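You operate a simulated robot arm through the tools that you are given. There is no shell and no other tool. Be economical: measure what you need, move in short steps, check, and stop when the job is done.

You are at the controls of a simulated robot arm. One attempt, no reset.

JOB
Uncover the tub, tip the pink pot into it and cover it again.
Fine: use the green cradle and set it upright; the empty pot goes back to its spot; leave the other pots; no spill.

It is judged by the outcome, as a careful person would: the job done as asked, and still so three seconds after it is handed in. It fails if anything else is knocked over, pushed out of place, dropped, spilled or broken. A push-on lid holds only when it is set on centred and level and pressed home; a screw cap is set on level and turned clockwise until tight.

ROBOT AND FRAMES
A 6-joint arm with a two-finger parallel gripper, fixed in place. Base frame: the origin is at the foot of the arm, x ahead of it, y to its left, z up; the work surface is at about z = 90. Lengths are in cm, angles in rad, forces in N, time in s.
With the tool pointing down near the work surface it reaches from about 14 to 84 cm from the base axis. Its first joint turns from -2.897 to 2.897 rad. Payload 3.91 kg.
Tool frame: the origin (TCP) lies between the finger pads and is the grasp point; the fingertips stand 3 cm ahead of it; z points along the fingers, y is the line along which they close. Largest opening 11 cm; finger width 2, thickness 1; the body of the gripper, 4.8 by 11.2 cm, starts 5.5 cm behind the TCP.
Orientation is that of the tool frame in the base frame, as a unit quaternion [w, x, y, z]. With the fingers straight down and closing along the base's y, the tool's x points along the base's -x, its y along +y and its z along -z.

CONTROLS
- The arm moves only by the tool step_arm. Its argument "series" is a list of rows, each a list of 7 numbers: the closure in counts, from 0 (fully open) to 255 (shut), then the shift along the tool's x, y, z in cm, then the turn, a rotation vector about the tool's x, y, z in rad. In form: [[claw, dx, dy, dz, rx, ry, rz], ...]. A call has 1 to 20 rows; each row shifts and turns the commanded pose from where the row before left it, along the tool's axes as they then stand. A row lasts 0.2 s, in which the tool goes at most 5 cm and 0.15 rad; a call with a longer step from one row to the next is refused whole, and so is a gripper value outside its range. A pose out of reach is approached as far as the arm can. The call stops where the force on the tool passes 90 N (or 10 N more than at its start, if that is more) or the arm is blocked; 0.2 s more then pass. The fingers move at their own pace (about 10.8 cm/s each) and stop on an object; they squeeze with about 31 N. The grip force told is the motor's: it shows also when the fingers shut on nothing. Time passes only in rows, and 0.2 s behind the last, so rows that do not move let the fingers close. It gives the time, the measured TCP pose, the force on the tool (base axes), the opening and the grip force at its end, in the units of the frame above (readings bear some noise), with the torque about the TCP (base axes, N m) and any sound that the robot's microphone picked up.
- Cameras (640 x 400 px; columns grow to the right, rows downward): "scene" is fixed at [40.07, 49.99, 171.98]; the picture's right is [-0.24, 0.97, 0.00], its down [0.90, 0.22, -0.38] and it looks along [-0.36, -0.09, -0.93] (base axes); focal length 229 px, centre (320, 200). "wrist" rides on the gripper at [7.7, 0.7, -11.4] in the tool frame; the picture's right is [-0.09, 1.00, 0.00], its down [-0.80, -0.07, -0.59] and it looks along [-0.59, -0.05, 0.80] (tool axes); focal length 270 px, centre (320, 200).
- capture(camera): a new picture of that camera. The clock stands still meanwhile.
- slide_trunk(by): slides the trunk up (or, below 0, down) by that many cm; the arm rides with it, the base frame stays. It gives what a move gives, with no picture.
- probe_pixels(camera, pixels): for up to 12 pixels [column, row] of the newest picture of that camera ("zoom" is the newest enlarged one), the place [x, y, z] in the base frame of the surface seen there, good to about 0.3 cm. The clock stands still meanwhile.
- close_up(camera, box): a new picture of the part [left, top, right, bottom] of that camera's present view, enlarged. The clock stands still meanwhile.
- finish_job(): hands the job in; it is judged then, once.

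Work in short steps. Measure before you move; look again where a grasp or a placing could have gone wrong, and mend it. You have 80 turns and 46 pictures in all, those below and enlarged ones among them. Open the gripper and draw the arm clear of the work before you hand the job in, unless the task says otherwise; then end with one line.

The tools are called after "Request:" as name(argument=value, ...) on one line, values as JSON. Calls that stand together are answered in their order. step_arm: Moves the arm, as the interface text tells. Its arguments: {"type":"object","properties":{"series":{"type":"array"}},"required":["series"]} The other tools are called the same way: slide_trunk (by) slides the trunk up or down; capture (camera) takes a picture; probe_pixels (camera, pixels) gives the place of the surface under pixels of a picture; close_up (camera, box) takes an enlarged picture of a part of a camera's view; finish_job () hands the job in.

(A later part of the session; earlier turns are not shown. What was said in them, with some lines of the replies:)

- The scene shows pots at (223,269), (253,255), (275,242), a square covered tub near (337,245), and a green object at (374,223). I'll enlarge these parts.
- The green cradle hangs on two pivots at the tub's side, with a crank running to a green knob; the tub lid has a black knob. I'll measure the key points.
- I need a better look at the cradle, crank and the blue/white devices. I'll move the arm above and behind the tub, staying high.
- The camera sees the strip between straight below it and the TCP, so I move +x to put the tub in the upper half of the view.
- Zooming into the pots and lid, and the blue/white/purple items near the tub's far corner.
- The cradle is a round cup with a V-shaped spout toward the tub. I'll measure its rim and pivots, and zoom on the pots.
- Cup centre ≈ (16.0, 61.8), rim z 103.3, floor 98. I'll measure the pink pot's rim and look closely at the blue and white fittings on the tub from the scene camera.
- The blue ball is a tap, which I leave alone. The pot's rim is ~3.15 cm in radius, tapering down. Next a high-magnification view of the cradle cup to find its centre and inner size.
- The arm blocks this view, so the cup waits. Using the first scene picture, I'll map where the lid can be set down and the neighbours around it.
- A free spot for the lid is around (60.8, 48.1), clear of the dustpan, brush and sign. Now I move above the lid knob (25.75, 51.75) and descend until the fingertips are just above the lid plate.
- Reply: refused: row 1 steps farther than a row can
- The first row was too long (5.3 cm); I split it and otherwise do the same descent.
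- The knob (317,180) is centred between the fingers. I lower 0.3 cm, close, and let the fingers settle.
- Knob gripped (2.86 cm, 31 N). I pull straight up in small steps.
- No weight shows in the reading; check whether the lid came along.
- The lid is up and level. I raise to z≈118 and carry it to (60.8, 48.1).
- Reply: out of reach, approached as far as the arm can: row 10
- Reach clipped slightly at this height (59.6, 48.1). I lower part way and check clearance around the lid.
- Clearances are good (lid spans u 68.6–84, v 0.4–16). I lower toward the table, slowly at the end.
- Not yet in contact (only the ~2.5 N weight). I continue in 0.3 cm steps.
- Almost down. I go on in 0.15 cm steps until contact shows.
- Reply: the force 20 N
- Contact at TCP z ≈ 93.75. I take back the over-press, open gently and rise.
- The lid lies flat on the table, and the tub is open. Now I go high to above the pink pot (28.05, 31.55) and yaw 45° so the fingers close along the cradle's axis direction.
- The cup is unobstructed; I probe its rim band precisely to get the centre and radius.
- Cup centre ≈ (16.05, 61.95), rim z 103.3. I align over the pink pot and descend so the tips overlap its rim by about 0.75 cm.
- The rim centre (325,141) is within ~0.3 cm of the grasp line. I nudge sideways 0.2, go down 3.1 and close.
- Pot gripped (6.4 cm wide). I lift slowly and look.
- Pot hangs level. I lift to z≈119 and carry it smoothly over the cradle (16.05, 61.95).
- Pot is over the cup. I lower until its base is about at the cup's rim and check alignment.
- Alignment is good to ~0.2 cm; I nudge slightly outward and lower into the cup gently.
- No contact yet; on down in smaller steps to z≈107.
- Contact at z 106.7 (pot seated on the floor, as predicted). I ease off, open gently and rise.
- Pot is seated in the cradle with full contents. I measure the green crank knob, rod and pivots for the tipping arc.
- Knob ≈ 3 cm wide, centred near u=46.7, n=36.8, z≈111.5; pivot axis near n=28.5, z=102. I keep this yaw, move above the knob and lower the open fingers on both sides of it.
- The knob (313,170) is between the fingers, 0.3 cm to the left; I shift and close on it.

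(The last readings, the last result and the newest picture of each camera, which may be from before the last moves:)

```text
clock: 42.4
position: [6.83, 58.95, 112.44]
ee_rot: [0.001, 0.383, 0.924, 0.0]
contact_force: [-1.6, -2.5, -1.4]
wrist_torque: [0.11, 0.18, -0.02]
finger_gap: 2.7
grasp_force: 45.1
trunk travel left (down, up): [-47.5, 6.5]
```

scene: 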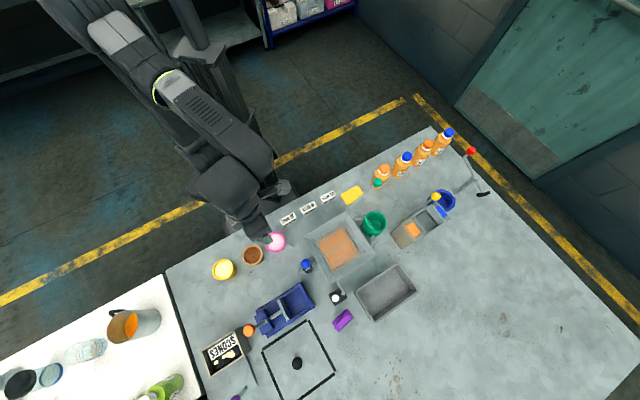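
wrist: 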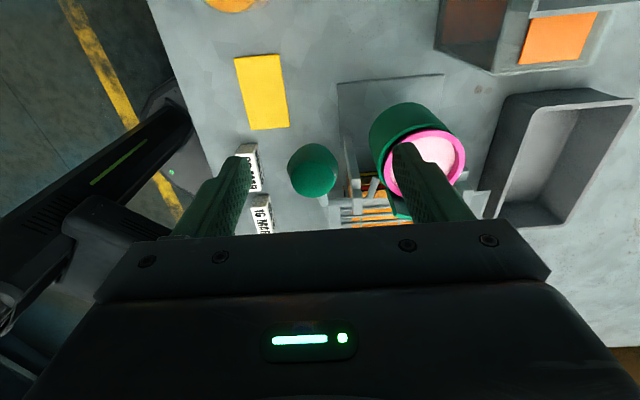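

Knob held (2.7 cm). I start the tipping arc about the pivot, first ~23°, watching the force.

Request:
step_arm(series=[[255, -0.787, 0, -0.636, 0, 0, 0], [255, -0.833, 0, -0.572, 0, 0, 0], [255, -0.878, 0, -0.504, 0, 0, 0], [255, -0.915, 0, -0.432, 0, 0, 0], [255, -0.947, 0, -0.357, 0, 0, 0], [255, 0, 0, 0, 0, 0, 0]])

Request:
close_up(camera="wrist", box=[240, 60, 520, 235])

```text
clock: 43.8
position: [9.87, 55.87, 115.01]
ee_rot: [0.001, 0.382, 0.924, 0.001]
contact_force: [-12.1, 8.7, 10.6]
wrist_torque: [0.83, 0.88, 0.01]
finger_gap: 2.73
grasp_force: 45.0
trunk travel left (down, up): [-47.5, 6.5]
```

```text
2.29 times, centred on (380, 148) of wrist
```

zoom: 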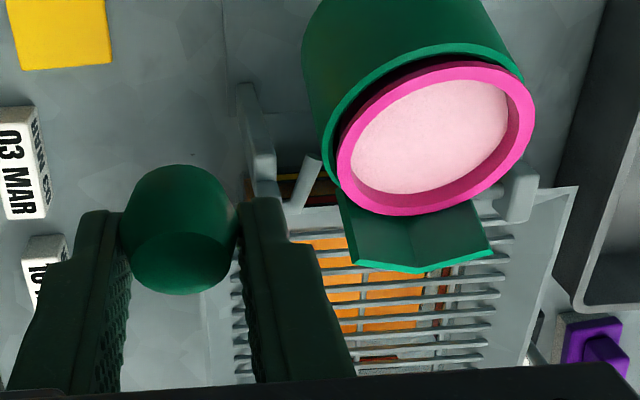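

The cradle turns with the pot seated inside. I continue the arc to ~50°, slightly outward to relax the radial force.

Request:
step_arm(series=[[255, -0.93, 0, -0.36, 0, 0, 0], [255, -0.97, 0, -0.26, 0, 0, 0], [255, -1.0, 0, -0.15, 0, 0, 0], [255, -1.011, 0, -0.05, 0, 0, 0], [255, -1.011, 0, 0.039, 0, 0, 0], [255, -1.004, 0, 0.12, 0, 0, 0], [255, 0, 0, 0, 0, 0, 0]])

```text
clock: 45.4
position: [14.08, 51.73, 115.49]
ee_rot: [-0.001, 0.383, 0.924, 0.0]
contact_force: [-0.3, 0.2, 0.2]
wrist_torque: [0.01, 0.01, -0.01]
finger_gap: 0.0
grasp_force: 37.7
trunk travel left (down, up): [-47.5, 6.5]
```

The gap is 0: the knob slipped out. I look at once at where the lever and cradle are.

Request:
capture(camera="scene")

Request:
capture(camera="wrist")

```text
9 pictures are left
```

scene: 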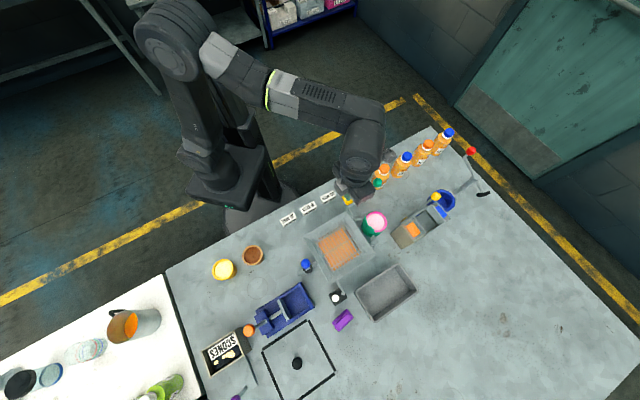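

```text
8 pictures are left
```

wrist: 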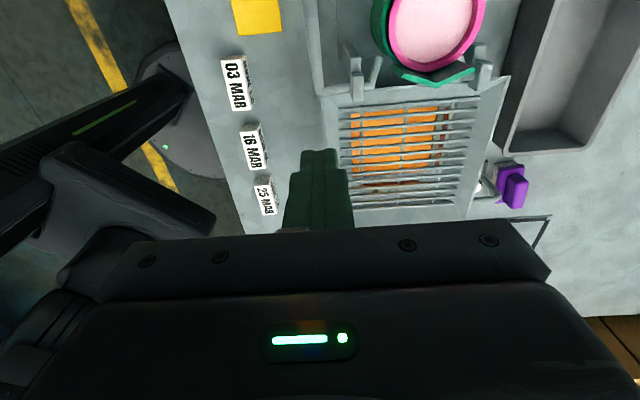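

The knob slipped because I held only its top; the cradle swung back upright with the pot still in and full, nothing spilled. I'll re-grip lower, at the knob's centre (n≈37.2, z≈111): rise, go back over it, descend.

Request:
step_arm(series=[[100, 0, 0, -2.5, 0, 0, 0], [100, 3.5, 0, 0, 0, 0, 0], [100, 3.5, 0, 0, 0, 0, 0], [100, 3.55, 0, 0, 0, 0, 0], [100, 0, 0, 0, 0, 0, 0], [100, 0, 0, 2.5, 0, 0, 0], [100, 0, 0, 2.5, 0, 0, 0], [100, 0, 0, 1.7, 0, 0, 0], [100, 0, 0, 0, 0, 0, 0]])

Request:
close_up(camera="wrist", box=[200, 80, 480, 240])

```text
clock: 47.4
position: [6.62, 59.27, 111.48]
ee_rot: [0.0, 0.382, 0.924, 0.0]
contact_force: [-1.3, 0.7, -0.6]
wrist_torque: [0.0, 0.01, 0.03]
finger_gap: 6.7
grasp_force: 0.1
trunk travel left (down, up): [-47.5, 6.5]
```

```text
2.29 times, centred on (340, 160) of wrist
```

zoom: 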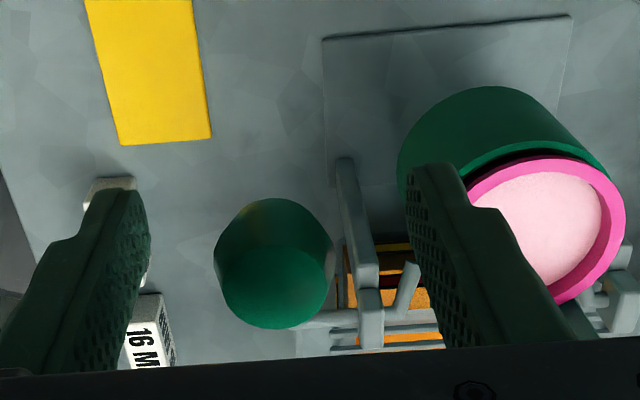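

The knob centre is at (319.5, 187.5), matching the TCP projection (320,190). I lower 0.6 and close.

Request:
step_arm(series=[[100, 0, 0, 0.6, 0, 0, 0], [180, 0, 0, 0, 0, 0, 0], [255, 0, 0, 0, 0, 0, 0], [255, 0, 0, 0, 0, 0, 0], [255, 0, 0, 0, 0, 0, 0]])

Request:
step_arm(series=[[255, -0.746, 0, -0.689, 0, 0, 0], [255, -0.799, 0, -0.628, 0, 0, 0], [255, -0.847, 0, -0.562, 0, 0, 0], [255, -0.889, 0, -0.492, 0, 0, 0], [255, 0, 0, 0, 0, 0, 0]])

```text
clock: 48.6
position: [6.65, 59.24, 110.89]
ee_rot: [0.0, 0.383, 0.924, 0.001]
contact_force: [-1.8, -3.2, -3.3]
wrist_torque: [0.21, 0.18, 0.02]
finger_gap: 2.74
grasp_force: 44.8
trunk travel left (down, up): [-47.5, 6.5]
```

```text
clock: 49.8
position: [8.67, 57.0, 113.16]
ee_rot: [0.0, 0.382, 0.924, 0.001]
contact_force: [-8.7, 8.6, 1.1]
wrist_torque: [0.73, 0.81, 0.05]
finger_gap: 2.72
grasp_force: 45.3
trunk travel left (down, up): [-47.5, 6.5]
```

Holding well (radial force small). I continue the arc in short batches.

Request:
step_arm(series=[[255, -0.925, 0, -0.44, 0, 0, 0], [255, -0.956, 0, -0.364, 0, 0, 0], [255, -0.98, 0, -0.28, 0, 0, 0], [255, -0.999, 0, -0.188, 0, 0, 0], [255, 0, 0, 0, 0, 0, 0]])

```text
clock: 51.0
position: [11.53, 54.33, 114.42]
ee_rot: [0.001, 0.383, 0.924, 0.0]
contact_force: [-7.2, 7.6, 0.7]
wrist_torque: [0.81, 0.84, 0.03]
finger_gap: 2.74
grasp_force: 45.2
trunk travel left (down, up): [-47.5, 6.5]
```

Request:
step_arm(series=[[255, -1.01, 0, -0.107, 0, 0, 0], [255, -1.016, 0, -0.026, 0, 0, 0], [255, -1.014, 0, 0.055, 0, 0, 0], [255, -1.007, 0, 0.136, 0, 0, 0], [255, 0, 0, 0, 0, 0, 0]])

Request:
capture(camera="scene")

```text
clock: 52.2
position: [14.59, 51.14, 114.31]
ee_rot: [0.001, 0.384, 0.923, 0.001]
contact_force: [-3.2, 6.5, 11.8]
wrist_torque: [0.56, 0.59, -0.05]
finger_gap: 2.7
grasp_force: 45.0
trunk travel left (down, up): [-47.5, 6.5]
```

```text
6 pictures are left
```

scene: 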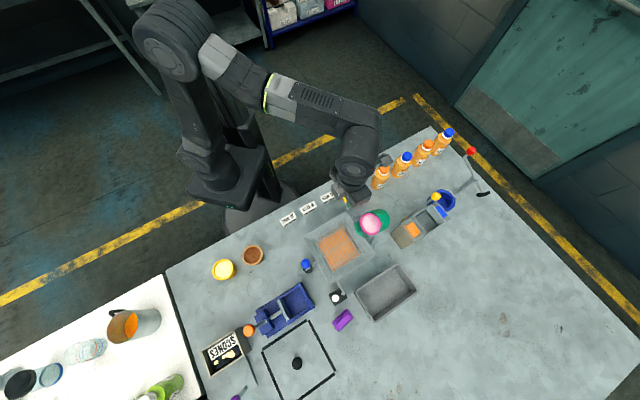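

Still holding at ~55°, pot in place. I keep going slowly, easing up a little for the radial push.

Request:
step_arm(series=[[255, -0.5, 0, 0.0, 0, 0, 0], [255, -0.493, 0, 0.08, 0, 0, 0], [255, -0.486, 0, 0.14, 0, 0, 0], [255, -0.486, 0, 0.15, 0, 0, 0], [255, -0.473, 0, 0.18, 0, 0, 0], [255, -0.473, 0, 0.19, 0, 0, 0], [255, 0, 0, 0, 0, 0, 0], [255, 0, 0, 0, 0, 0, 0]])

```text
clock: 54.0
position: [16.59, 49.24, 113.6]
ee_rot: [0.0, 0.384, 0.924, 0.0]
contact_force: [-0.3, 0.2, -0.2]
wrist_torque: [-0.01, 0.0, -0.01]
finger_gap: 0.02
grasp_force: 37.8
trunk travel left (down, up): [-47.5, 6.5]
```

It slipped again: the vertical pads resist the knob's turning (≈1.1 Nm) and roll off it. I'll change method: turn the tool 90° so the fingers straddle the knob along the swing direction as a loose cage that pushes and restrains it without clamping. First rise, turn and look.

Request:
step_arm(series=[[148, 0, 0, -3, 0, 0, 0], [148, 0, 0, -2, 0, 0, 0.1309], [148, 0, 0, 0, 0, 0, 0.1309], [148, 0, 0, 0, 0, 0, 0.1309], [148, 0, 0, 0, 0, 0, 0.1309], [148, 0, 0, 0, 0, 0, 0.1309], [148, 0, 0, 0, 0, 0, 0.1309], [148, 0, 0, 0, 0, 0, 0.1309], [148, 0, 0, 0, 0, 0, 0.1309], [148, 0, 0, 0, 0, 0, 0.1309], [148, 0, 0, 0, 0, 0, 0.1309], [148, 0, 0, 0, 0, 0, 0.1309], [148, 0, 0, 0, 0, 0, 0.1309], [148, 0, 0, 0, 0, 0, 0]])

```text
clock: 57.0
position: [32.44, 44.65, 117.79]
ee_rot: [-0.019, 0.803, 0.595, -0.013]
contact_force: [-0.7, 0.3, -0.4]
wrist_torque: [0.01, 0.0, -0.01]
finger_gap: 4.64
grasp_force: 0.1
out of reach, approached as far as the arm can: row 7, 8, 9, 10, 11, 12, 13
trunk travel left (down, up): [-47.5, 6.5]
```

The wrist joint runs out that way. I turn back the other way (by 180°) to get the mirrored straddle.

Request:
step_arm(series=[[148, 0, 0, 0, 0, 0, -0.1309], [148, 0, 0, 0, 0, 0, -0.1309], [148, 0, 0, 0, 0, 0, -0.1309], [148, 0, 0, 0, 0, 0, -0.1309], [148, 0, 0, 0, 0, 0, -0.1309], [148, 0, 0, 0, 0, 0, -0.1309], [148, 0, 0, 0, 0, 0, -0.1309], [148, 0, 0, 0, 0, 0, -0.1309], [148, 0, 0, 0, 0, 0, -0.1309], [148, 0, 0, 0, 0, 0, -0.1309], [148, 0, 0, 0, 0, 0, -0.1309], [148, 0, 0, 0, 0, 0, -0.1309], [148, 0, 0, 0, 0, 0, 0]])

```text
clock: 59.8
position: [32.26, 44.7, 117.85]
ee_rot: [-0.022, 0.147, 0.989, 0.004]
contact_force: [-0.3, -0.1, 0.4]
wrist_torque: [-0.01, -0.01, 0.0]
finger_gap: 4.63
grasp_force: 0.1
trunk travel left (down, up): [-47.5, 6.5]
```

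Correct the small tilt and turn on to −45° (tool y along the swing direction).

Request:
step_arm(series=[[148, 0, 0, 0, 0, -0.0447, 0], [148, 0, 0, 0, 0, 0, -0.135], [148, 0, 0, 0, 0, 0, -0.135], [148, 0, 0, 0, 0, 0, -0.135], [148, 0, 0, 0, 0, 0, -0.135], [148, 0, 0, 0, 0, 0, -0.135], [148, 0, 0, 0, 0, 0, -0.135], [148, 0, 0, 0, 0, 0, -0.135], [148, 0, 0, 0, 0, 0, -0.135], [148, 0, 0, 0, 0, 0, 0]])

```text
clock: 62.0
position: [32.31, 44.65, 117.75]
ee_rot: [0.001, -0.382, 0.924, 0.001]
contact_force: [0.7, -0.1, 0.0]
wrist_torque: [-0.03, 0.0, 0.03]
finger_gap: 4.63
grasp_force: 0.0
trunk travel left (down, up): [-47.5, 6.5]
```

Orientation is right. I move back above the knob (u 46.55, n 37.3), staying at z≈117.7.

Request:
step_arm(series=[[148, 0.98, 3.575, 0, 0, 0, 0], [148, 0.98, 3.575, 0, 0, 0, 0], [148, 0.98, 3.575, 0, 0, 0, 0], [148, 0.98, 3.575, 0, 0, 0, 0], [148, 0.98, 3.575, 0, 0, 0, 0], [148, 0.98, 3.575, 0, 0, 0, 0], [148, 0.98, 3.575, 0, 0, 0, 0], [148, 0.98, 3.575, 0, 0, 0, 0], [148, 0, 0, 0, 0, 0, 0], [148, 0, 0, 0, 0, 0, 0]])

Request:
close_up(camera="scene", box=[320, 160, 416, 240])

```text
clock: 64.2
position: [6.54, 59.33, 118.05]
ee_rot: [0.0, -0.382, 0.924, 0.001]
contact_force: [0.2, 0.6, -0.2]
wrist_torque: [0.0, -0.01, 0.02]
finger_gap: 4.63
grasp_force: 0.1
trunk travel left (down, up): [-47.5, 6.5]
```

```text
5.00 times, centred on (368, 200) of scene
```

zoom: 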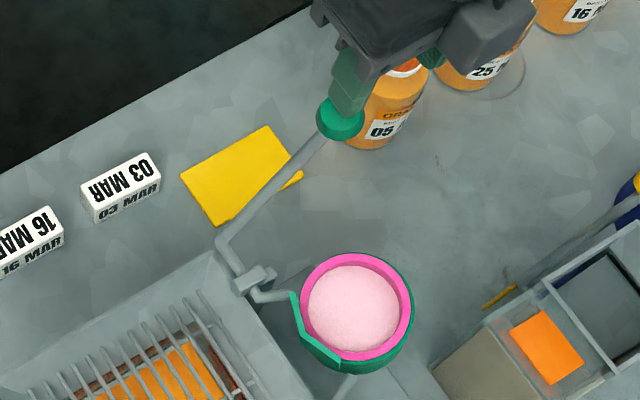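

The cradle is upright-ish with the pot still full, but the lever appears slightly turned. I probe the knob, rod and cup rim to get its present angle.

Request:
probe_pixels(camera="zoom", pixels=[[330, 125], [340, 130], [322, 110], [280, 180], [250, 215], [225, 240], [400, 300], [320, 265], [385, 355], [345, 365], [297, 295], [295, 178]])

```text
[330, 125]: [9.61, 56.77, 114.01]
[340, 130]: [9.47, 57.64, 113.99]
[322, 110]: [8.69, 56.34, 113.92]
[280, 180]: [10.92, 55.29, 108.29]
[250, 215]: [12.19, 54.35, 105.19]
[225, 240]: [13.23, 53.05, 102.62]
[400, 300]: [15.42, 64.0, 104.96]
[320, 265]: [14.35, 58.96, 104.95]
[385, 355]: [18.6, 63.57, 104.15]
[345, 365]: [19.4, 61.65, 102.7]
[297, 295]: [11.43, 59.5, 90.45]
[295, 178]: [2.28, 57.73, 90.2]
```

The hinge holds by friction: lever now at ~61° (ball ≈ n 34.2, z 112.9). I shift over it, lower the straddling fingers, and push along the arc.

Request:
step_arm(series=[[148, 0, -1.6, 0, 0, 0, 0], [148, 0, -1.5, 0, 0, 0, 0], [148, 0, 0, 0, 0, 0, 0], [148, 0, 0, 1.8, 0, 0, 0], [148, 0, 0, 1.8, 0, 0, 0], [148, 0, 0, 0, 0, 0, 0]])

Request:
step_arm(series=[[148, 0, -0.9, 0, 0, 0, 0], [148, 0, -0.893, -0.449, 0, 0, 0], [148, 0, -0.927, -0.376, 0, 0, 0], [148, 0, -0.954, -0.301, 0, 0, 0], [148, 0, 0, 0, 0, 0, 0]])

```text
clock: 65.6
position: [8.71, 57.22, 114.16]
ee_rot: [0.0, -0.381, 0.925, 0.001]
contact_force: [-0.4, 0.1, 0.3]
wrist_torque: [-0.02, 0.04, -0.01]
finger_gap: 4.63
grasp_force: 0.0
trunk travel left (down, up): [-47.5, 6.5]
```

```text
clock: 66.8
position: [11.39, 54.57, 115.37]
ee_rot: [0.001, -0.381, 0.924, 0.001]
contact_force: [-1.0, 0.1, 0.2]
wrist_torque: [0.05, 0.01, -0.02]
finger_gap: 4.72
grasp_force: 0.6
trunk travel left (down, up): [-47.5, 6.5]
```

The finger bears lightly on the knob (gap 4.72) with little force. I continue the arc.

Request:
step_arm(series=[[148, 0, -0.975, -0.224, 0, 0, 0], [148, 0, -0.989, -0.145, 0, 0, 0], [148, 0, -0.998, -0.066, 0, 0, 0], [148, 0, -1.0, 0.014, 0, 0, 0], [148, 0, -0.996, 0.094, 0, 0, 0], [148, 0, 0, 0, 0, 0, 0]])

Request:
close_up(camera="scene", box=[310, 165, 422, 258])

```text
clock: 68.2
position: [14.9, 51.02, 115.73]
ee_rot: [0.001, -0.381, 0.925, 0.001]
contact_force: [-0.5, 0.5, -0.5]
wrist_torque: [0.01, 0.02, -0.01]
finger_gap: 4.68
grasp_force: 0.7
trunk travel left (down, up): [-47.5, 6.5]
```

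```text
4.30 times, centred on (366, 212) of scene
```

zoom: 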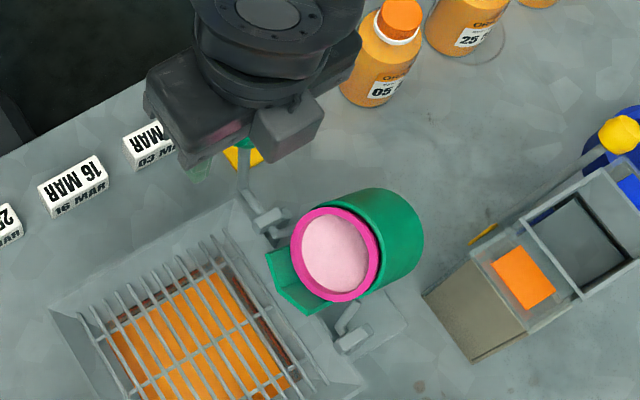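

It works: the cradle is tilted ~55–60° toward the tub with the pot in. I go on, to ~80°.

Request:
step_arm(series=[[148, 0, -0.985, 0.174, 0, 0, 0], [148, 0, -0.968, 0.251, 0, 0, 0], [148, 0, -0.945, 0.328, 0, 0, 0], [148, 0, -0.915, 0.35, 0, 0, 0], [148, 0, -0.88, 0.38, 0, 0, 0], [148, 0, -0.84, 0.42, 0, 0, 0], [148, 0, 0, 0, 0, 0, 0]])

```text
clock: 69.8
position: [18.67, 47.04, 113.67]
ee_rot: [0.0, -0.381, 0.925, 0.0]
contact_force: [-1.5, 1.2, 0.5]
wrist_torque: [0.02, 0.06, 0.02]
finger_gap: 4.65
grasp_force: 0.6
trunk travel left (down, up): [-47.5, 6.5]
```

Now ~80°. I continue to ~100° with the fingertips gradually higher relative to the knob.

Request:
step_arm(series=[[148, 0, -0.793, 0.43, 0, 0, 0], [148, 0, -0.742, 0.5, 0, 0, 0], [148, 0, -0.686, 0.55, 0, 0, 0], [148, 0, -0.626, 0.6, 0, 0, 0], [148, 0, 0, 0, 0, 0, 0], [148, 0, 0, 0, 0, 0, 0]])

Request:
close_up(camera="scene", box=[310, 165, 422, 258])

```text
clock: 71.2
position: [20.78, 45.05, 111.61]
ee_rot: [0.001, -0.381, 0.924, 0.001]
contact_force: [-0.7, 0.1, -0.6]
wrist_torque: [0.0, 0.0, -0.01]
finger_gap: 4.62
grasp_force: 0.0
trunk travel left (down, up): [-47.5, 6.5]
```

```text
4.30 times, centred on (366, 212) of scene
```

zoom: 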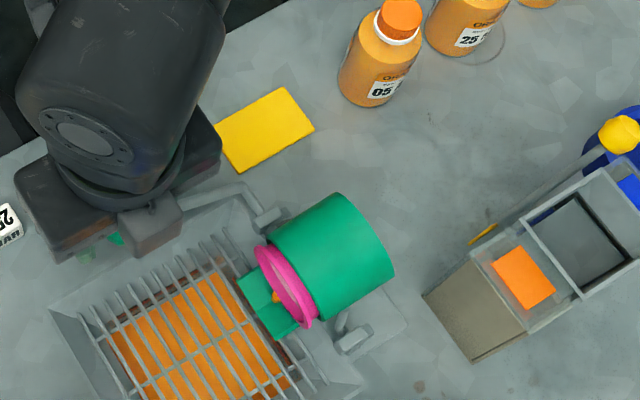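

Tilted about 100°. I probe this picture: lever, cup orientation, and the pot's mouth.

Request:
probe_pixels(camera="zoom", pixels=[[115, 239], [190, 192], [240, 188], [275, 297], [290, 285], [262, 250], [313, 322], [258, 310], [290, 255], [345, 200], [385, 265], [330, 225]])

```text
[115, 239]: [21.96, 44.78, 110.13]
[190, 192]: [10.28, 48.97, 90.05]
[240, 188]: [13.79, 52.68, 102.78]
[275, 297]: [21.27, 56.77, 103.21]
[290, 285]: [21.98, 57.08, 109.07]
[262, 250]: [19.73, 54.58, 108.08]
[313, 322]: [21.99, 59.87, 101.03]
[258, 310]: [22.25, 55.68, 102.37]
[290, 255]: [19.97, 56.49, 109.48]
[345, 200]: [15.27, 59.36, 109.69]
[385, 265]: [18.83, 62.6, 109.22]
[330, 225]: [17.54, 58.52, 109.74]
```

The pot is pouring side down over the tub and still held in the cup (≈103°). I tip a bit more to ~115° and dwell to empty it.

Request:
step_arm(series=[[148, 0, -0.25, 0.43, 0, 0, 0], [148, 0, -0.24, 0.44, 0, 0, 0], [148, 0, -0.21, 0.45, 0, 0, 0], [148, 0, -0.21, 0.46, 0, 0, 0], [148, 0, -0.18, 0.47, 0, 0, 0], [148, 0, 0, 0, 0, 0, 0], [148, 0, 0, 0, 0, 0, 0], [148, 0, 0, 0, 0, 0, 0], [148, 0, 0, 0, 0, 0, 0], [148, 0, 0, 0, 0, 0, 0], [148, 0, 0, 0, 0, 0, 0]])

```text
clock: 73.6
position: [21.34, 44.42, 110.4]
ee_rot: [0.008, -0.381, 0.924, 0.011]
contact_force: [-7.7, 12.5, 87.1]
wrist_torque: [2.09, 1.91, -0.13]
finger_gap: 5.37
grasp_force: 7.5
trunk travel left (down, up): [-47.5, 6.5]
```

The lever is on its end stop (87 N). I back off at once and let it rest a moment to drain.

Request:
step_arm(series=[[148, 0, 0.25, -0.8, 0, 0, 0], [148, 0, 0.1, -0.4, 0, 0, 0], [148, 0, 0, 0, 0, 0, 0], [148, 0, 0, 0, 0, 0, 0], [148, 0, 0, 0, 0, 0, 0], [148, 0, 0, 0, 0, 0, 0], [148, 0, 0, 0, 0, 0, 0]])

```text
clock: 75.2
position: [21.13, 44.61, 110.63]
ee_rot: [0.0, -0.381, 0.925, 0.0]
contact_force: [-6.2, 8.2, 8.2]
wrist_torque: [0.37, 0.31, 0.0]
finger_gap: 5.1
grasp_force: 4.5
trunk travel left (down, up): [-47.5, 6.5]
```

Now for the return I'll approach from the tub side with the tool tilted ~34°, so the lower finger can lift the knob along its arc. First I rise, shift and tilt.

Request:
step_arm(series=[[127, 0, 0, -2.5, 0, 0, 0], [127, 0, 0, -2.5, 0, 0, 0], [127, 0, -1.8, 0, 0, 0, 0], [127, 0, -1.8, 0, 0, 0, 0], [127, 0, 0, 0, -0.15, 0, 0], [127, 0, 0, 0, -0.15, 0, 0], [127, 0, 0, 0, -0.15, 0, 0], [127, 0, 0, 0, -0.15, 0, 0], [127, 0, 0, 0, 0, 0, 0]])

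Request:
close_up(camera="scene", box=[310, 175, 406, 255])

```text
clock: 77.2
position: [23.67, 42.07, 115.67]
ee_rot: [-0.112, -0.365, 0.883, 0.275]
contact_force: [0.3, -0.8, 0.3]
wrist_torque: [0.01, 0.02, 0.02]
finger_gap: 5.52
grasp_force: 0.2
trunk travel left (down, up): [-47.5, 6.5]
```

```text
5.00 times, centred on (358, 215) of scene
```

zoom: 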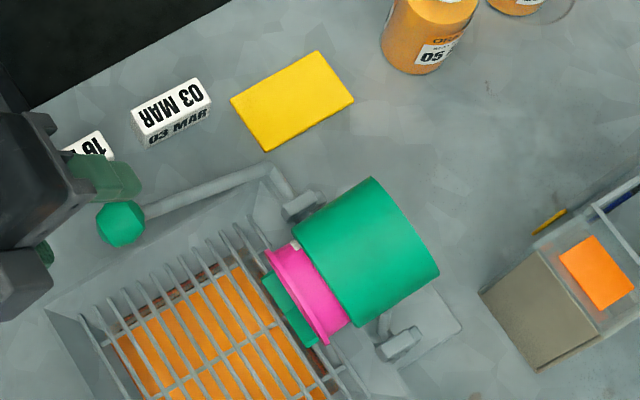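

The cradle rests on its stop, pot still held. I probe the knob, rod, and pot/cup edges.

Request:
probe_pixels(camera="zoom", pixels=[[121, 224], [112, 215], [132, 232], [170, 203], [220, 185], [270, 165], [290, 290], [325, 310], [300, 240], [275, 262], [338, 335], [305, 330]])

```text
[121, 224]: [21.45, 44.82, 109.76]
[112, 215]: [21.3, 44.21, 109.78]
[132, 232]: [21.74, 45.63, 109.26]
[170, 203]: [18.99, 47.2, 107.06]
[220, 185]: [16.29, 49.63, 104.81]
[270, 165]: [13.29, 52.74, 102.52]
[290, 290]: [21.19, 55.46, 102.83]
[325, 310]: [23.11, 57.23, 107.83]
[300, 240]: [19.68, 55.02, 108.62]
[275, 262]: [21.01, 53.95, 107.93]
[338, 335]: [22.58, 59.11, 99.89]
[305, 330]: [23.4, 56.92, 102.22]
```

Knob centre ≈ (n 16.7, z 108.5). I shift 1.2 along −y and advance along the tool axis so the knob lies between the fingers.

Request:
step_arm(series=[[127, 0, -1.2, 0, 0, 0, 0], [127, 0, 0, 2, 0, 0, 0], [127, 0, 0, 2, 0, 0, 0], [127, 0, 0, 2, 0, 0, 0], [127, 0, 0, 1, 0, 0, 0], [127, 0, 0, 0, 0, 0, 0]])

```text
clock: 78.6
position: [21.57, 44.27, 109.24]
ee_rot: [-0.112, -0.364, 0.883, 0.275]
contact_force: [0.5, -0.2, 0.8]
wrist_torque: [-0.01, 0.0, -0.01]
finger_gap: 5.51
grasp_force: 0.0
trunk travel left (down, up): [-47.5, 6.5]
```

The knob is caged. I push up along the return arc with the lower finger.

Request:
step_arm(series=[[127, 0, 0.7, 0, 0, 0, 0], [127, 0, 0.6, 0, 0, 0, 0], [127, 0, 0.952, -0.42, 0, 0, 0], [127, 0, 0.982, -0.342, 0, 0, 0], [127, 0, 1.007, -0.263, 0, 0, 0], [127, 0, 1.024, -0.182, 0, 0, 0], [127, 0, 0, 0, 0, 0, 0]])

```text
clock: 80.2
position: [19.25, 46.65, 113.15]
ee_rot: [-0.112, -0.364, 0.883, 0.274]
contact_force: [-0.1, -0.8, 0.3]
wrist_torque: [0.0, 0.01, 0.02]
finger_gap: 5.57
grasp_force: 0.2
trunk travel left (down, up): [-47.5, 6.5]
```

Request:
step_arm(series=[[127, 0, 1.035, -0.101, 0, 0, 0], [127, 0, 1.04, -0.02, 0, 0, 0], [127, 0, 1.038, 0.063, 0, 0, 0], [127, 0, 1.03, 0.143, 0, 0, 0], [127, 0, 1.016, 0.222, 0, 0, 0], [127, 0, 0.996, 0.299, 0, 0, 0], [127, 0, 0.971, 0.372, 0, 0, 0], [127, 0, 0.929, 0.466, 0, 0, 0], [127, 0, 0, 0, 0, 0, 0]])

```text
clock: 82.2
position: [13.97, 52.02, 116.48]
ee_rot: [-0.112, -0.364, 0.884, 0.273]
contact_force: [0.1, 0.5, -0.6]
wrist_torque: [-0.02, -0.03, 0.01]
finger_gap: 5.51
grasp_force: 0.0
trunk travel left (down, up): [-47.5, 6.5]
```

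Near vertical now (~95°). I untilt the tool in place, then keep pushing outward along the arc with the inner finger.

Request:
step_arm(series=[[127, 0, 0, 0, 0.15, 0, 0], [127, 0, 0, 0, 0.15, 0, 0], [127, 0, 0, 0, 0.15, 0, 0], [127, 0, 0, 0, 0.15, 0, 0], [127, 0, 0.8, 0, 0, 0, 0], [127, 0, 1.028, -0.1, 0, 0, 0], [127, 0, 1.03, -0.05, 0, 0, 0], [127, 0, 1.025, 0.02, 0, 0, 0], [127, 0, 1.013, 0.1, 0, 0, 0], [127, 0, 0.995, 0.18, 0, 0, 0], [127, 0, 0, 0, 0, 0, 0]])

```text
clock: 84.6
position: [9.81, 56.22, 116.43]
ee_rot: [0.0, -0.381, 0.925, 0.001]
contact_force: [0.6, 0.9, 0.5]
wrist_torque: [0.01, -0.03, 0.0]
finger_gap: 5.5
grasp_force: 0.1
trunk travel left (down, up): [-47.5, 6.5]
```

Request:
step_arm(series=[[127, 0, 0.971, 0.26, 0, 0, 0], [127, 0, 0.94, 0.34, 0, 0, 0], [127, 0, 0.904, 0.42, 0, 0, 0], [127, 0, 0.861, 0.5, 0, 0, 0], [127, 0, 0.813, 0.57, 0, 0, 0], [127, 0, 0.76, 0.63, 0, 0, 0], [127, 0, 0.3, 0.2, 0, 0, 0], [127, 0, 0, 0, 0, 0, 0]])

```text
clock: 86.4
position: [5.7, 60.21, 113.44]
ee_rot: [0.001, -0.381, 0.925, 0.001]
contact_force: [-0.6, 0.4, 0.4]
wrist_torque: [0.0, -0.02, 0.0]
finger_gap: 5.52
grasp_force: 0.1
trunk travel left (down, up): [-47.5, 6.5]
```

I push slightly further to find the upright stop.

Request:
step_arm(series=[[127, 0, 0.25, 0.2, 0, 0, 0], [127, 0, 0.25, 0.2, 0, 0, 0], [127, 0, 0.2, 0.15, 0, 0, 0], [127, 0, 0, 0, 0, 0, 0]])

```text
clock: 87.4
position: [5.57, 60.37, 113.24]
ee_rot: [0.002, -0.381, 0.925, 0.002]
contact_force: [12.5, -7.4, 30.1]
wrist_torque: [-0.87, -1.0, 0.12]
finger_gap: 6.2
grasp_force: 6.4
trunk travel left (down, up): [-47.5, 6.5]
```

The stop is reached (cradle upright). I back off upward, turn the tool back to +45° and move above the cup.

Request:
step_arm(series=[[127, 0, -0.5, -1, 0, 0, 0], [127, 0, 0, -4, 0, 0, 0], [60, 0, 0, -2, 0, 0, 0], [60, 0, 0, 0, 0, 0, 0.1428], [60, 0, 0, 0, 0, 0, 0.1428], [60, 0, 0, 0, 0, 0, 0.1428], [60, 0, 0, 0, 0, 0, 0.1428], [60, 0, 0, 0, 0, 0, 0.1428], [60, 0, 0, 0, 0, 0, 0.1428], [60, 0, 0, 0, 0, 0, 0.1428], [60, 0, 0, 0, 0, 0, 0.1428], [60, 0, 0, 0, 0, 0, 0.1428], [60, 0, 0, 0, 0, 0, 0.1428], [60, 0, 0, 0, 0, 0, 0.1428], [60, 0, 0, 0, 0, 0, 0]])

```text
clock: 90.6
position: [5.62, 60.25, 119.88]
ee_rot: [-0.001, 0.386, 0.922, 0.001]
contact_force: [0.1, 0.6, -0.8]
wrist_torque: [0.01, 0.02, -0.03]
finger_gap: 8.44
grasp_force: 0.0
trunk travel left (down, up): [-47.5, 6.5]
```

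Request:
step_arm(series=[[60, -2.06, 2.86, 0, 0, 0, 0], [60, -2.06, 2.86, 0, 0, 0, 0], [60, -2.05, 2.86, 0, 0, 0, 0], [60, 0, 0, 0, 0, 0, 0], [60, 0, 0, 0, 0, 0, 0]])

Request:
close_up(camera="wrist", box=[150, 20, 430, 195])

Request:
probe_pixels(camera="zoom", pixels=[[395, 175], [395, 150], [395, 200], [340, 175], [450, 175], [395, 110], [95, 115], [380, 230], [420, 140], [370, 140], [410, 220], [350, 120]])

```text
clock: 91.8
position: [16.24, 61.78, 119.96]
ee_rot: [0.0, 0.384, 0.923, 0.0]
contact_force: [0.1, 0.5, 0.2]
wrist_torque: [-0.02, 0.0, -0.01]
finger_gap: 8.4
grasp_force: 0.1
trunk travel left (down, up): [-47.5, 6.5]
```

```text
2.29 times, centred on (290, 108) of wrist
```

zoom: 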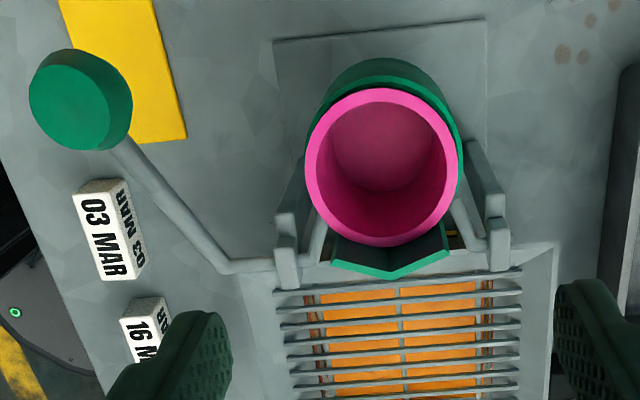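

```text
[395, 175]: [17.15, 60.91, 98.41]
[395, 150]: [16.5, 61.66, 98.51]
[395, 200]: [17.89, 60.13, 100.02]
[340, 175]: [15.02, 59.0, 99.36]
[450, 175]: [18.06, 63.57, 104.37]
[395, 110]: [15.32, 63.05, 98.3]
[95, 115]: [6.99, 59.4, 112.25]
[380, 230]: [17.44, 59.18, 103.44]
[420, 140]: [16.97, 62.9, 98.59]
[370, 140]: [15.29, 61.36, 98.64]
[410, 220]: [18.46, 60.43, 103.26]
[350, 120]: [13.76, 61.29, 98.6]
```

Pot is empty, seated, and the cradle upright. I probe its rim band for an accurate grasp.

Request:
probe_pixels(camera="zoom", pixels=[[383, 95], [330, 115], [435, 112], [311, 165], [455, 165], [318, 200], [447, 200], [340, 225], [425, 228], [383, 242]])

```text
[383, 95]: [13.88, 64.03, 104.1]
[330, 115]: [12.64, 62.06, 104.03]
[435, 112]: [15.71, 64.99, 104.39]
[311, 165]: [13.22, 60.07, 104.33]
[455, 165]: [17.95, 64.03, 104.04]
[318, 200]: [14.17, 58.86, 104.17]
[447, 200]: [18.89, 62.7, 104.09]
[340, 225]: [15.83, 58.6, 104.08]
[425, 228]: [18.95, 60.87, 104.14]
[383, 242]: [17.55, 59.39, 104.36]
```

Rim centre ≈ (15.88, 61.57), z 104.15. I descend to TCP z≈106.65 and close.

Request:
step_arm(series=[[60, 0.1, -0.3, 3, 0, 0, 0], [60, 0, 0, 4, 0, 0, 0], [60, 0, 0, 4, 0, 0, 0], [60, 0, 0, 1.5, 0, 0, 0], [60, 0, 0, 0.7, 0, 0, 0], [60, 0, 0, 0, 0, 0, 0]])

```text
clock: 93.2
position: [15.82, 61.78, 106.76]
ee_rot: [-0.001, 0.385, 0.923, 0.001]
contact_force: [0.1, 0.8, -0.2]
wrist_torque: [0.03, 0.0, 0.01]
finger_gap: 8.44
grasp_force: 0.1
trunk travel left (down, up): [-47.5, 6.5]
```

Request:
step_arm(series=[[60, 0, 0, 0.1, 0, 0, 0], [80, 0, 0, 0, 0, 0, 0], [95, 0, 0, 0, 0, 0, 0], [255, 0, 0, 0, 0, 0, 0], [255, 0, 0, 0, 0, 0, 0], [255, 0, 0, 0, 0, 0, 0]])

Request:
step_arm(series=[[255, 0, 0, -0.3, 0, 0, 0], [255, 0, 0, -0.7, 0, 0, 0], [255, 0, 0, -1, 0, 0, 0], [255, 0, 0, -1.5, 0, 0, 0], [255, 0, 0, 0, 0, 0, 0]])

```text
clock: 94.6
position: [15.83, 61.88, 106.66]
ee_rot: [-0.001, 0.384, 0.923, 0.001]
contact_force: [-0.8, 0.3, 0.6]
wrist_torque: [0.01, 0.04, 0.03]
finger_gap: 6.5
grasp_force: 31.4
trunk travel left (down, up): [-47.5, 6.5]
```

```text
clock: 95.8
position: [15.91, 61.84, 110.11]
ee_rot: [0.0, 0.384, 0.923, -0.001]
contact_force: [0.5, -0.9, -1.8]
wrist_torque: [0.02, 0.03, 0.04]
finger_gap: 6.45
grasp_force: 31.0
trunk travel left (down, up): [-47.5, 6.5]
```

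Pot is lifted out. I raise to z≈119 and carry it back above its spot (28, 31.65).

Request:
step_arm(series=[[255, 0, 0, -3, 0, 0, 0], [255, 0, 0, -4, 0, 0, 0], [255, 0, 0, -2, 0, 0, 0], [255, -0.994, -0.427, 0, 0, 0, 0], [255, -1.988, -0.854, 0, 0, 0, 0], [255, -2.982, -1.281, 0, 0, 0, 0], [255, -3.479, -1.495, 0, 0, 0, 0], [255, -3.479, -1.495, 0, 0, 0, 0], [255, -3.479, -1.495, 0, 0, 0, 0], [255, -3.479, -1.495, 0, 0, 0, 0], [255, -3.479, -1.495, 0, 0, 0, 0], [255, -2.982, -1.281, 0, 0, 0, 0], [255, -1.988, -0.854, 0, 0, 0, 0], [255, -0.994, -0.427, 0, 0, 0, 0], [255, -0.497, -0.213, 0, 0, 0, 0], [255, 0, 0, 0, 0, 0, 0], [255, 0, 0, 0, 0, 0, 0]])

```text
clock: 99.4
position: [27.82, 31.7, 118.84]
ee_rot: [0.0, 0.385, 0.923, 0.001]
contact_force: [-0.1, 0.7, -1.7]
wrist_torque: [0.01, 0.02, 0.02]
finger_gap: 6.46
grasp_force: 31.1
trunk travel left (down, up): [-47.5, 6.5]
```

On target; I descend to just above the table.

Request:
step_arm(series=[[255, 0.1, 0, 4, 0, 0, 0], [255, 0, 0, 4, 0, 0, 0], [255, 0, 0, 4, 0, 0, 0], [255, 0, 0, 4, 0, 0, 0], [255, 0, 0, 2, 0, 0, 0], [255, 0, 0, 1.2, 0, 0, 0], [255, 0, 0, 0, 0, 0, 0]])

Request:
step_arm(series=[[255, 0, 0, 0.2, 0, 0, 0], [255, 0, 0, 0.2, 0, 0, 0], [255, 0, 0, 0.2, 0, 0, 0], [255, 0, 0, 0.2, 0, 0, 0], [255, 0, 0, 0, 0, 0, 0]])

```text
clock: 101.0
position: [27.73, 31.71, 99.79]
ee_rot: [0.0, 0.384, 0.923, 0.001]
contact_force: [-0.8, -0.4, -2.0]
wrist_torque: [0.0, -0.03, -0.01]
finger_gap: 6.47
grasp_force: 30.5
trunk travel left (down, up): [-47.5, 6.5]
```

```text
clock: 102.2
position: [27.76, 31.63, 98.97]
ee_rot: [-0.001, 0.384, 0.923, 0.001]
contact_force: [0.4, -0.4, -1.0]
wrist_torque: [-0.01, -0.04, -0.01]
finger_gap: 6.47
grasp_force: 31.3
trunk travel left (down, up): [-47.5, 6.5]
```

Request:
step_arm(series=[[255, -0.1, 0.08, 0.1, 0, 0, 0], [255, 0, 0, 0.1, 0, 0, 0], [255, 0, 0, 0.1, 0, 0, 0], [255, 0, 0, 0.1, 0, 0, 0], [255, 0, 0, 0.1, 0, 0, 0], [255, 0, 0, 0, 0, 0, 0]])

```text
clock: 103.6
position: [27.81, 31.79, 98.65]
ee_rot: [0.0, 0.383, 0.924, 0.003]
contact_force: [1.5, -0.4, 20.0]
wrist_torque: [-0.11, -0.02, -0.01]
finger_gap: 6.47
grasp_force: 30.9
trunk travel left (down, up): [-47.5, 6.5]
```

Pot is down at its spot (contact). I ease off, release, rise, and turn the tool back to its original yaw.

Request:
step_arm(series=[[255, 0, 0, -0.15, 0, 0, 0], [100, 0, 0, 0, 0, 0, 0], [90, 0, 0, 0, 0, 0, 0], [70, 0, 0, 0, 0, 0, 0], [60, 0, 0, 0, 0, 0, 0], [60, 0, 0, -1.5, 0, 0, 0], [60, 0, 0, -4, 0, 0, 0], [60, 0, 0, -4.5, 0, 0, 0], [60, 0, 0, -4.5, 0, 0, 0], [60, 0, 0, -4.5, 0, 0, 0], [60, 0, 0, 0, 0, 0, -0.1309], [60, 0, 0, 0, 0, 0, -0.1309], [60, 0, 0, 0, 0, 0, -0.1309], [60, 0, 0, 0, 0, 0, -0.1309], [60, 0, 0, 0, 0, 0, -0.1309], [60, 0, 0, 0, 0, 0, -0.1309], [60, 0, 0, 0, 0, 0, 0]])

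```text
clock: 107.2
position: [27.9, 31.7, 117.65]
ee_rot: [0.001, 0.001, 1.0, 0.0]
contact_force: [0.5, -0.6, -0.2]
wrist_torque: [0.01, 0.03, 0.0]
finger_gap: 8.43
grasp_force: 0.1
trunk travel left (down, up): [-47.5, 6.5]
```

Now to the lid: above its knob at (59.7, 48.1).

Request:
step_arm(series=[[60, -3.975, 2.05, 0, 0, 0, 0], [60, -3.975, 2.05, 0, 0, 0, 0], [60, -3.975, 2.05, 0, 0, 0, 0], [60, -3.975, 2.05, 0, 0, 0, 0], [60, -3.975, 2.05, 0, 0, 0, 0], [60, -3.975, 2.05, 0.5, 0, 0, 0], [60, -3.975, 2.05, 1, 0, 0, 0], [60, -3.975, 2.05, 2, 0, 0, 0], [60, 0, 0, 4, 0, 0, 0], [60, 0, 0, 4, 0, 0, 0], [60, 0, 0, 0, 0, 0, 0]])

```text
clock: 109.6
position: [59.81, 47.73, 106.13]
ee_rot: [0.0, 0.002, 1.0, 0.001]
contact_force: [-0.1, 0.4, 0.7]
wrist_torque: [0.01, 0.03, -0.02]
finger_gap: 8.45
grasp_force: 0.0
trunk travel left (down, up): [-47.5, 6.5]
5 turns are left
```

Few turns remain, so I combine: descend on the knob, grip, lift and carry the lid back over the tub at safe height.

Request:
step_arm(series=[[60, 0.05, 0.3, 4, 0, 0, 0], [60, 0, 0, 4, 0, 0, 0], [60, 0, 0, 3, 0, 0, 0], [60, 0, 0, 1.25, 0, 0, 0], [60, 0, 0, 0, 0, 0, 0], [130, 0, 0, 0, 0, 0, 0], [170, 0, 0, 0, 0, 0, 0], [255, 0, 0, 0, 0, 0, 0], [255, 0, 0, 0, 0, 0, 0], [255, 0, 0, 0, 0, 0, 0], [255, 0, 0, 0, 0, 0, 0]])

Request:
step_arm(series=[[255, 0, 0, -0.5, 0, 0, 0], [255, 0, 0, -2, 0, 0, 0], [255, 0, 0, -4.5, 0, 0, 0], [255, 0, 0, -4.5, 0, 0, 0], [255, 0, 0, -4.5, 0, 0, 0], [255, 0, 0, -4.5, 0, 0, 0], [255, 3.39, 0.388, 0, 0, 0, 0], [255, 3.39, 0.388, 0, 0, 0, 0], [255, 3.39, 0.388, 0, 0, 0, 0], [255, 3.39, 0.388, 0, 0, 0, 0], [255, 3.39, 0.388, 0, 0, 0, 0], [255, 3.39, 0.388, 0, 0, 0, 0], [255, 3.39, 0.388, 0, 0, 0, 0], [255, 3.39, 0.388, 0, 0, 0, 0], [255, 3.39, 0.388, 0, 0, 0, 0], [255, 3.39, 0.388, 0, 0, 0, 0], [255, 0, 0, 0, 0, 0, 0], [255, 0, 0, 0, 0, 0, 0]])

Request:
step_arm(series=[[255, 0, 0, 0, 0, 0, 0]])

Request:
step_arm(series=[[255, 0, 0, 0, 0, 0, 0]])

Request:
step_arm(series=[[255, 0, 0, 0, 0, 0, 0]])

Request:
close_up(camera="wrist", box=[80, 0, 560, 240])

Request:
probe_pixels(camera="zoom", pixels=[[320, 200], [320, 180], [320, 220], [250, 150], [400, 150], [320, 100], [320, 60], [200, 200], [440, 200], [320, 20], [260, 60], [380, 60]])

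```text
clock: 112.0
position: [59.51, 48.41, 93.99]
ee_rot: [0.0, 0.002, 1.0, 0.001]
contact_force: [-0.3, 0.6, -0.5]
wrist_torque: [0.02, 0.0, 0.02]
finger_gap: 2.88
grasp_force: 31.0
trunk travel left (down, up): [-47.5, 6.5]
```

```text
clock: 115.8
position: [25.84, 52.34, 114.46]
ee_rot: [0.0, 0.002, 1.0, 0.001]
contact_force: [1.2, 0.1, -1.3]
wrist_torque: [0.0, 0.02, -0.01]
finger_gap: 2.88
grasp_force: 30.9
trunk travel left (down, up): [-47.5, 6.5]
```

```text
clock: 116.2
position: [25.85, 52.36, 114.31]
ee_rot: [0.0, 0.002, 1.0, 0.0]
contact_force: [0.1, 0.3, -2.0]
wrist_torque: [0.03, 0.01, -0.02]
finger_gap: 2.89
grasp_force: 30.7
trunk travel left (down, up): [-47.5, 6.5]
```

```text
clock: 116.6
position: [25.94, 52.19, 114.63]
ee_rot: [0.0, 0.001, 1.0, 0.002]
contact_force: [0.8, 0.0, -2.3]
wrist_torque: [0.01, 0.01, 0.0]
finger_gap: 2.9
grasp_force: 30.9
trunk travel left (down, up): [-47.5, 6.5]
```

```text
clock: 117.0
position: [25.81, 52.29, 114.54]
ee_rot: [0.0, 0.002, 1.0, 0.001]
contact_force: [-0.1, 0.2, -1.8]
wrist_torque: [0.02, -0.01, -0.01]
finger_gap: 2.86
grasp_force: 31.5
trunk travel left (down, up): [-47.5, 6.5]
```

```text
1.33 times, centred on (320, 120) of wrist
```

zoom: 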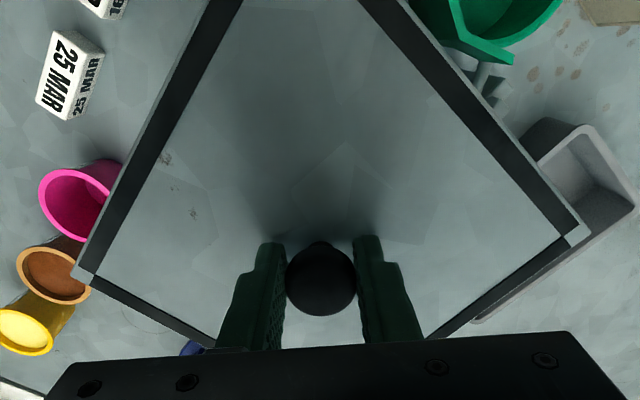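

```text
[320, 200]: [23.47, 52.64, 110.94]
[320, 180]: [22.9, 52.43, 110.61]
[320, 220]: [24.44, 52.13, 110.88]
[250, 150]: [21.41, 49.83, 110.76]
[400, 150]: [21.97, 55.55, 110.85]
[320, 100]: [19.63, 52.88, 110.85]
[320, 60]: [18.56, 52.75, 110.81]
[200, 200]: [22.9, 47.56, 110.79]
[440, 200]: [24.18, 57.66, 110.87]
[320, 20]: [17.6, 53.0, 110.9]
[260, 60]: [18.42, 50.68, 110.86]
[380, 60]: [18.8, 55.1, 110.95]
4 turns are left
```

The lid is held level (plate z 110.8–110.9). I correct the small offset toward the original grasp point (25.7, 51.98) and lower it onto the tub until first contact.

Request:
step_arm(series=[[255, 0.13, -0.32, 2, 0, 0, 0], [255, 0, 0, 3, 0, 0, 0], [255, 0, 0, 2, 0, 0, 0], [255, 0, 0, 1, 0, 0, 0], [255, 0, 0, 0, 0, 0, 0], [255, 0, 0, 0, 0, 0, 0]])

Request:
step_arm(series=[[255, 0, 0, 0.2, 0, 0, 0], [255, 0, 0, 0.2, 0, 0, 0], [255, 0, 0, 0.2, 0, 0, 0], [255, 0, 0, 0.2, 0, 0, 0], [255, 0, 0, 0.15, 0, 0, 0], [255, 0, 0, 0.15, 0, 0, 0], [255, 0, 0, 0, 0, 0, 0]])

Request:
step_arm(series=[[255, 0, 0, 0.1, 0, 0, 0], [255, 0, 0, 0.1, 0, 0, 0], [255, 0, 0, 0, 0, 0, 0]])

Request:
step_arm(series=[[255, 0, 0, 0.1, 0, 0, 0], [255, 0, 0, 0, 0, 0, 0]])

```text
clock: 118.4
position: [25.69, 52.06, 106.54]
ee_rot: [0.0, 0.002, 1.0, 0.0]
contact_force: [-0.9, -0.2, -1.8]
wrist_torque: [0.01, -0.03, -0.03]
finger_gap: 2.88
grasp_force: 31.1
trunk travel left (down, up): [-47.5, 6.5]
```

```text
clock: 120.0
position: [25.58, 51.99, 105.39]
ee_rot: [0.0, 0.002, 1.0, 0.001]
contact_force: [0.2, 0.1, -2.7]
wrist_torque: [0.03, -0.01, 0.01]
finger_gap: 2.87
grasp_force: 31.2
trunk travel left (down, up): [-47.5, 6.5]
```

```text
clock: 120.8
position: [25.59, 51.92, 105.24]
ee_rot: [0.0, 0.002, 1.0, 0.001]
contact_force: [0.7, 1.5, 5.8]
wrist_torque: [0.03, 0.38, 0.03]
finger_gap: 2.87
grasp_force: 30.8
trunk travel left (down, up): [-47.5, 6.5]
```

```text
clock: 121.4
position: [25.62, 51.95, 105.3]
ee_rot: [0.002, 0.001, 1.0, 0.002]
contact_force: [1.0, 4.2, 19.5]
wrist_torque: [0.08, 0.24, 0.02]
finger_gap: 2.89
grasp_force: 31.0
trunk travel left (down, up): [-47.5, 6.5]
3 turns are left
```

First contact came at the expected seat height (≈105.2), centred and level. I now press home through the knob, release, then press once more on top of the knob with closed fingers, and rise.

Request:
step_arm(series=[[255, 0, 0, 0.1, 0, 0, 0], [255, 0, 0, 0.1, 0, 0, 0], [255, 0, 0, 0.1, 0, 0, 0], [255, 0, 0, 0.1, 0, 0, 0], [255, 0, 0, 0.1, 0, 0, 0], [255, 0, 0, 0, 0, 0, 0]])

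Request:
step_arm(series=[[255, 0, 0, -0.4, 0, 0, 0], [180, 0, 0, 0, 0, 0, 0], [120, 0, 0, 0, 0, 0, 0], [60, 0, 0, 0, 0, 0, 0], [60, 0, 0, -2, 0, 0, 0], [60, 0, 0, -2.7, 0, 0, 0], [255, 0, 0, 0, 0, 0, 0], [255, 0, 0, 0, 0, 0, 0], [255, 0, 0, 0, 0, 0, 0], [255, 0, 0, 0, 0, 0, 0], [255, 0, 0, 0, 0, 0, 0]])

Request:
step_arm(series=[[255, 0, 0, 0.6, 0, 0, 0], [255, 0, 0, 0.6, 0, 0, 0], [255, 0, 0, 0.3, 0, 0, 0], [255, 0, 0, 0.15, 0, 0, 0], [255, 0, 0, 0.15, 0, 0, 0], [255, 0, 0, 0.15, 0, 0, 0], [255, 0, 0, 0.15, 0, 0, 0], [255, 0, 0, 0.15, 0, 0, 0], [255, 0, 0, 0.15, 0, 0, 0], [255, 0, 0, 0.15, 0, 0, 0], [255, 0, 0, 0.15, 0, 0, 0], [255, 0, 0, 0, 0, 0, 0]])

```text
clock: 122.8
position: [25.62, 52.02, 104.63]
ee_rot: [0.0, 0.002, 1.0, 0.0]
contact_force: [1.2, 7.7, 21.1]
wrist_torque: [0.09, -0.13, 0.04]
finger_gap: 2.88
grasp_force: 30.9
trunk travel left (down, up): [-47.5, 6.5]
```

```text
clock: 125.2
position: [25.71, 52.16, 109.84]
ee_rot: [0.0, 0.002, 1.0, 0.001]
contact_force: [0.0, -0.1, -0.1]
wrist_torque: [0.02, 0.04, -0.04]
finger_gap: 0.0
grasp_force: 31.2
trunk travel left (down, up): [-47.5, 6.5]
```

```text
clock: 127.8
position: [25.62, 52.03, 107.58]
ee_rot: [0.003, 0.0, 1.0, 0.006]
contact_force: [1.6, 9.5, 55.9]
wrist_torque: [0.29, 0.0, -0.22]
finger_gap: 0.0
grasp_force: 31.1
trunk travel left (down, up): [-47.5, 6.5]
2 turns are left
```

Knob top reads 104.6 under 56 N, the original seated height, so the lid is home. One last slight press, then I open and draw the arm clear.

Request:
step_arm(series=[[255, 0, 0, 0.15, 0, 0, 0], [255, 0, 0, 0, 0, 0, 0]])

Request:
step_arm(series=[[255, 0, 0, -1.5, 0, 0, 0], [255, 0, 0, -4, 0, 0, 0], [200, 0, 0, -4, 0, 0, 0], [0, 0, 0, -4, 0, 0, 0], [0, 0, 0, -4, 0, 0, 0], [0, 3, -3, 0, 0, 0, 0], [0, 3, -3, 0, 0, 0, 0], [0, 3, -3, 0, 0, 0, 0], [0, 3, -3, 0, 0, 0, 0], [0, 0, 0, 0, 0, 0, 0]])

```text
clock: 128.4
position: [25.63, 51.84, 107.55]
ee_rot: [0.003, 0.0, 1.0, 0.009]
contact_force: [3.1, 10.6, 65.4]
wrist_torque: [0.28, -0.01, 0.16]
finger_gap: 0.02
grasp_force: 31.2
trunk travel left (down, up): [-47.5, 6.5]
```

```text
clock: 130.6
position: [13.38, 40.08, 124.33]
ee_rot: [0.0, 0.002, 1.0, 0.001]
contact_force: [-0.7, 0.1, -0.1]
wrist_torque: [-0.04, -0.01, -0.01]
finger_gap: 11.0
grasp_force: 0.1
trunk travel left (down, up): [-47.5, 6.5]
1 turns are left
```

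The arm is clear and the gripper open, so I hand the job in.

Request:
finish_job()

```text
The job is handed in.
```

The pink pot was tipped into the tub with the green cradle and came back empty. The cradle is upright against its stop, and the pot is back at its spot. The lid is pressed on at its original height, judged from force and height readings because I had no pictures left to check it. My grip on the crank slipped twice, and the cradle swung back with the pot still full. I saw no spill in the pictures I took.
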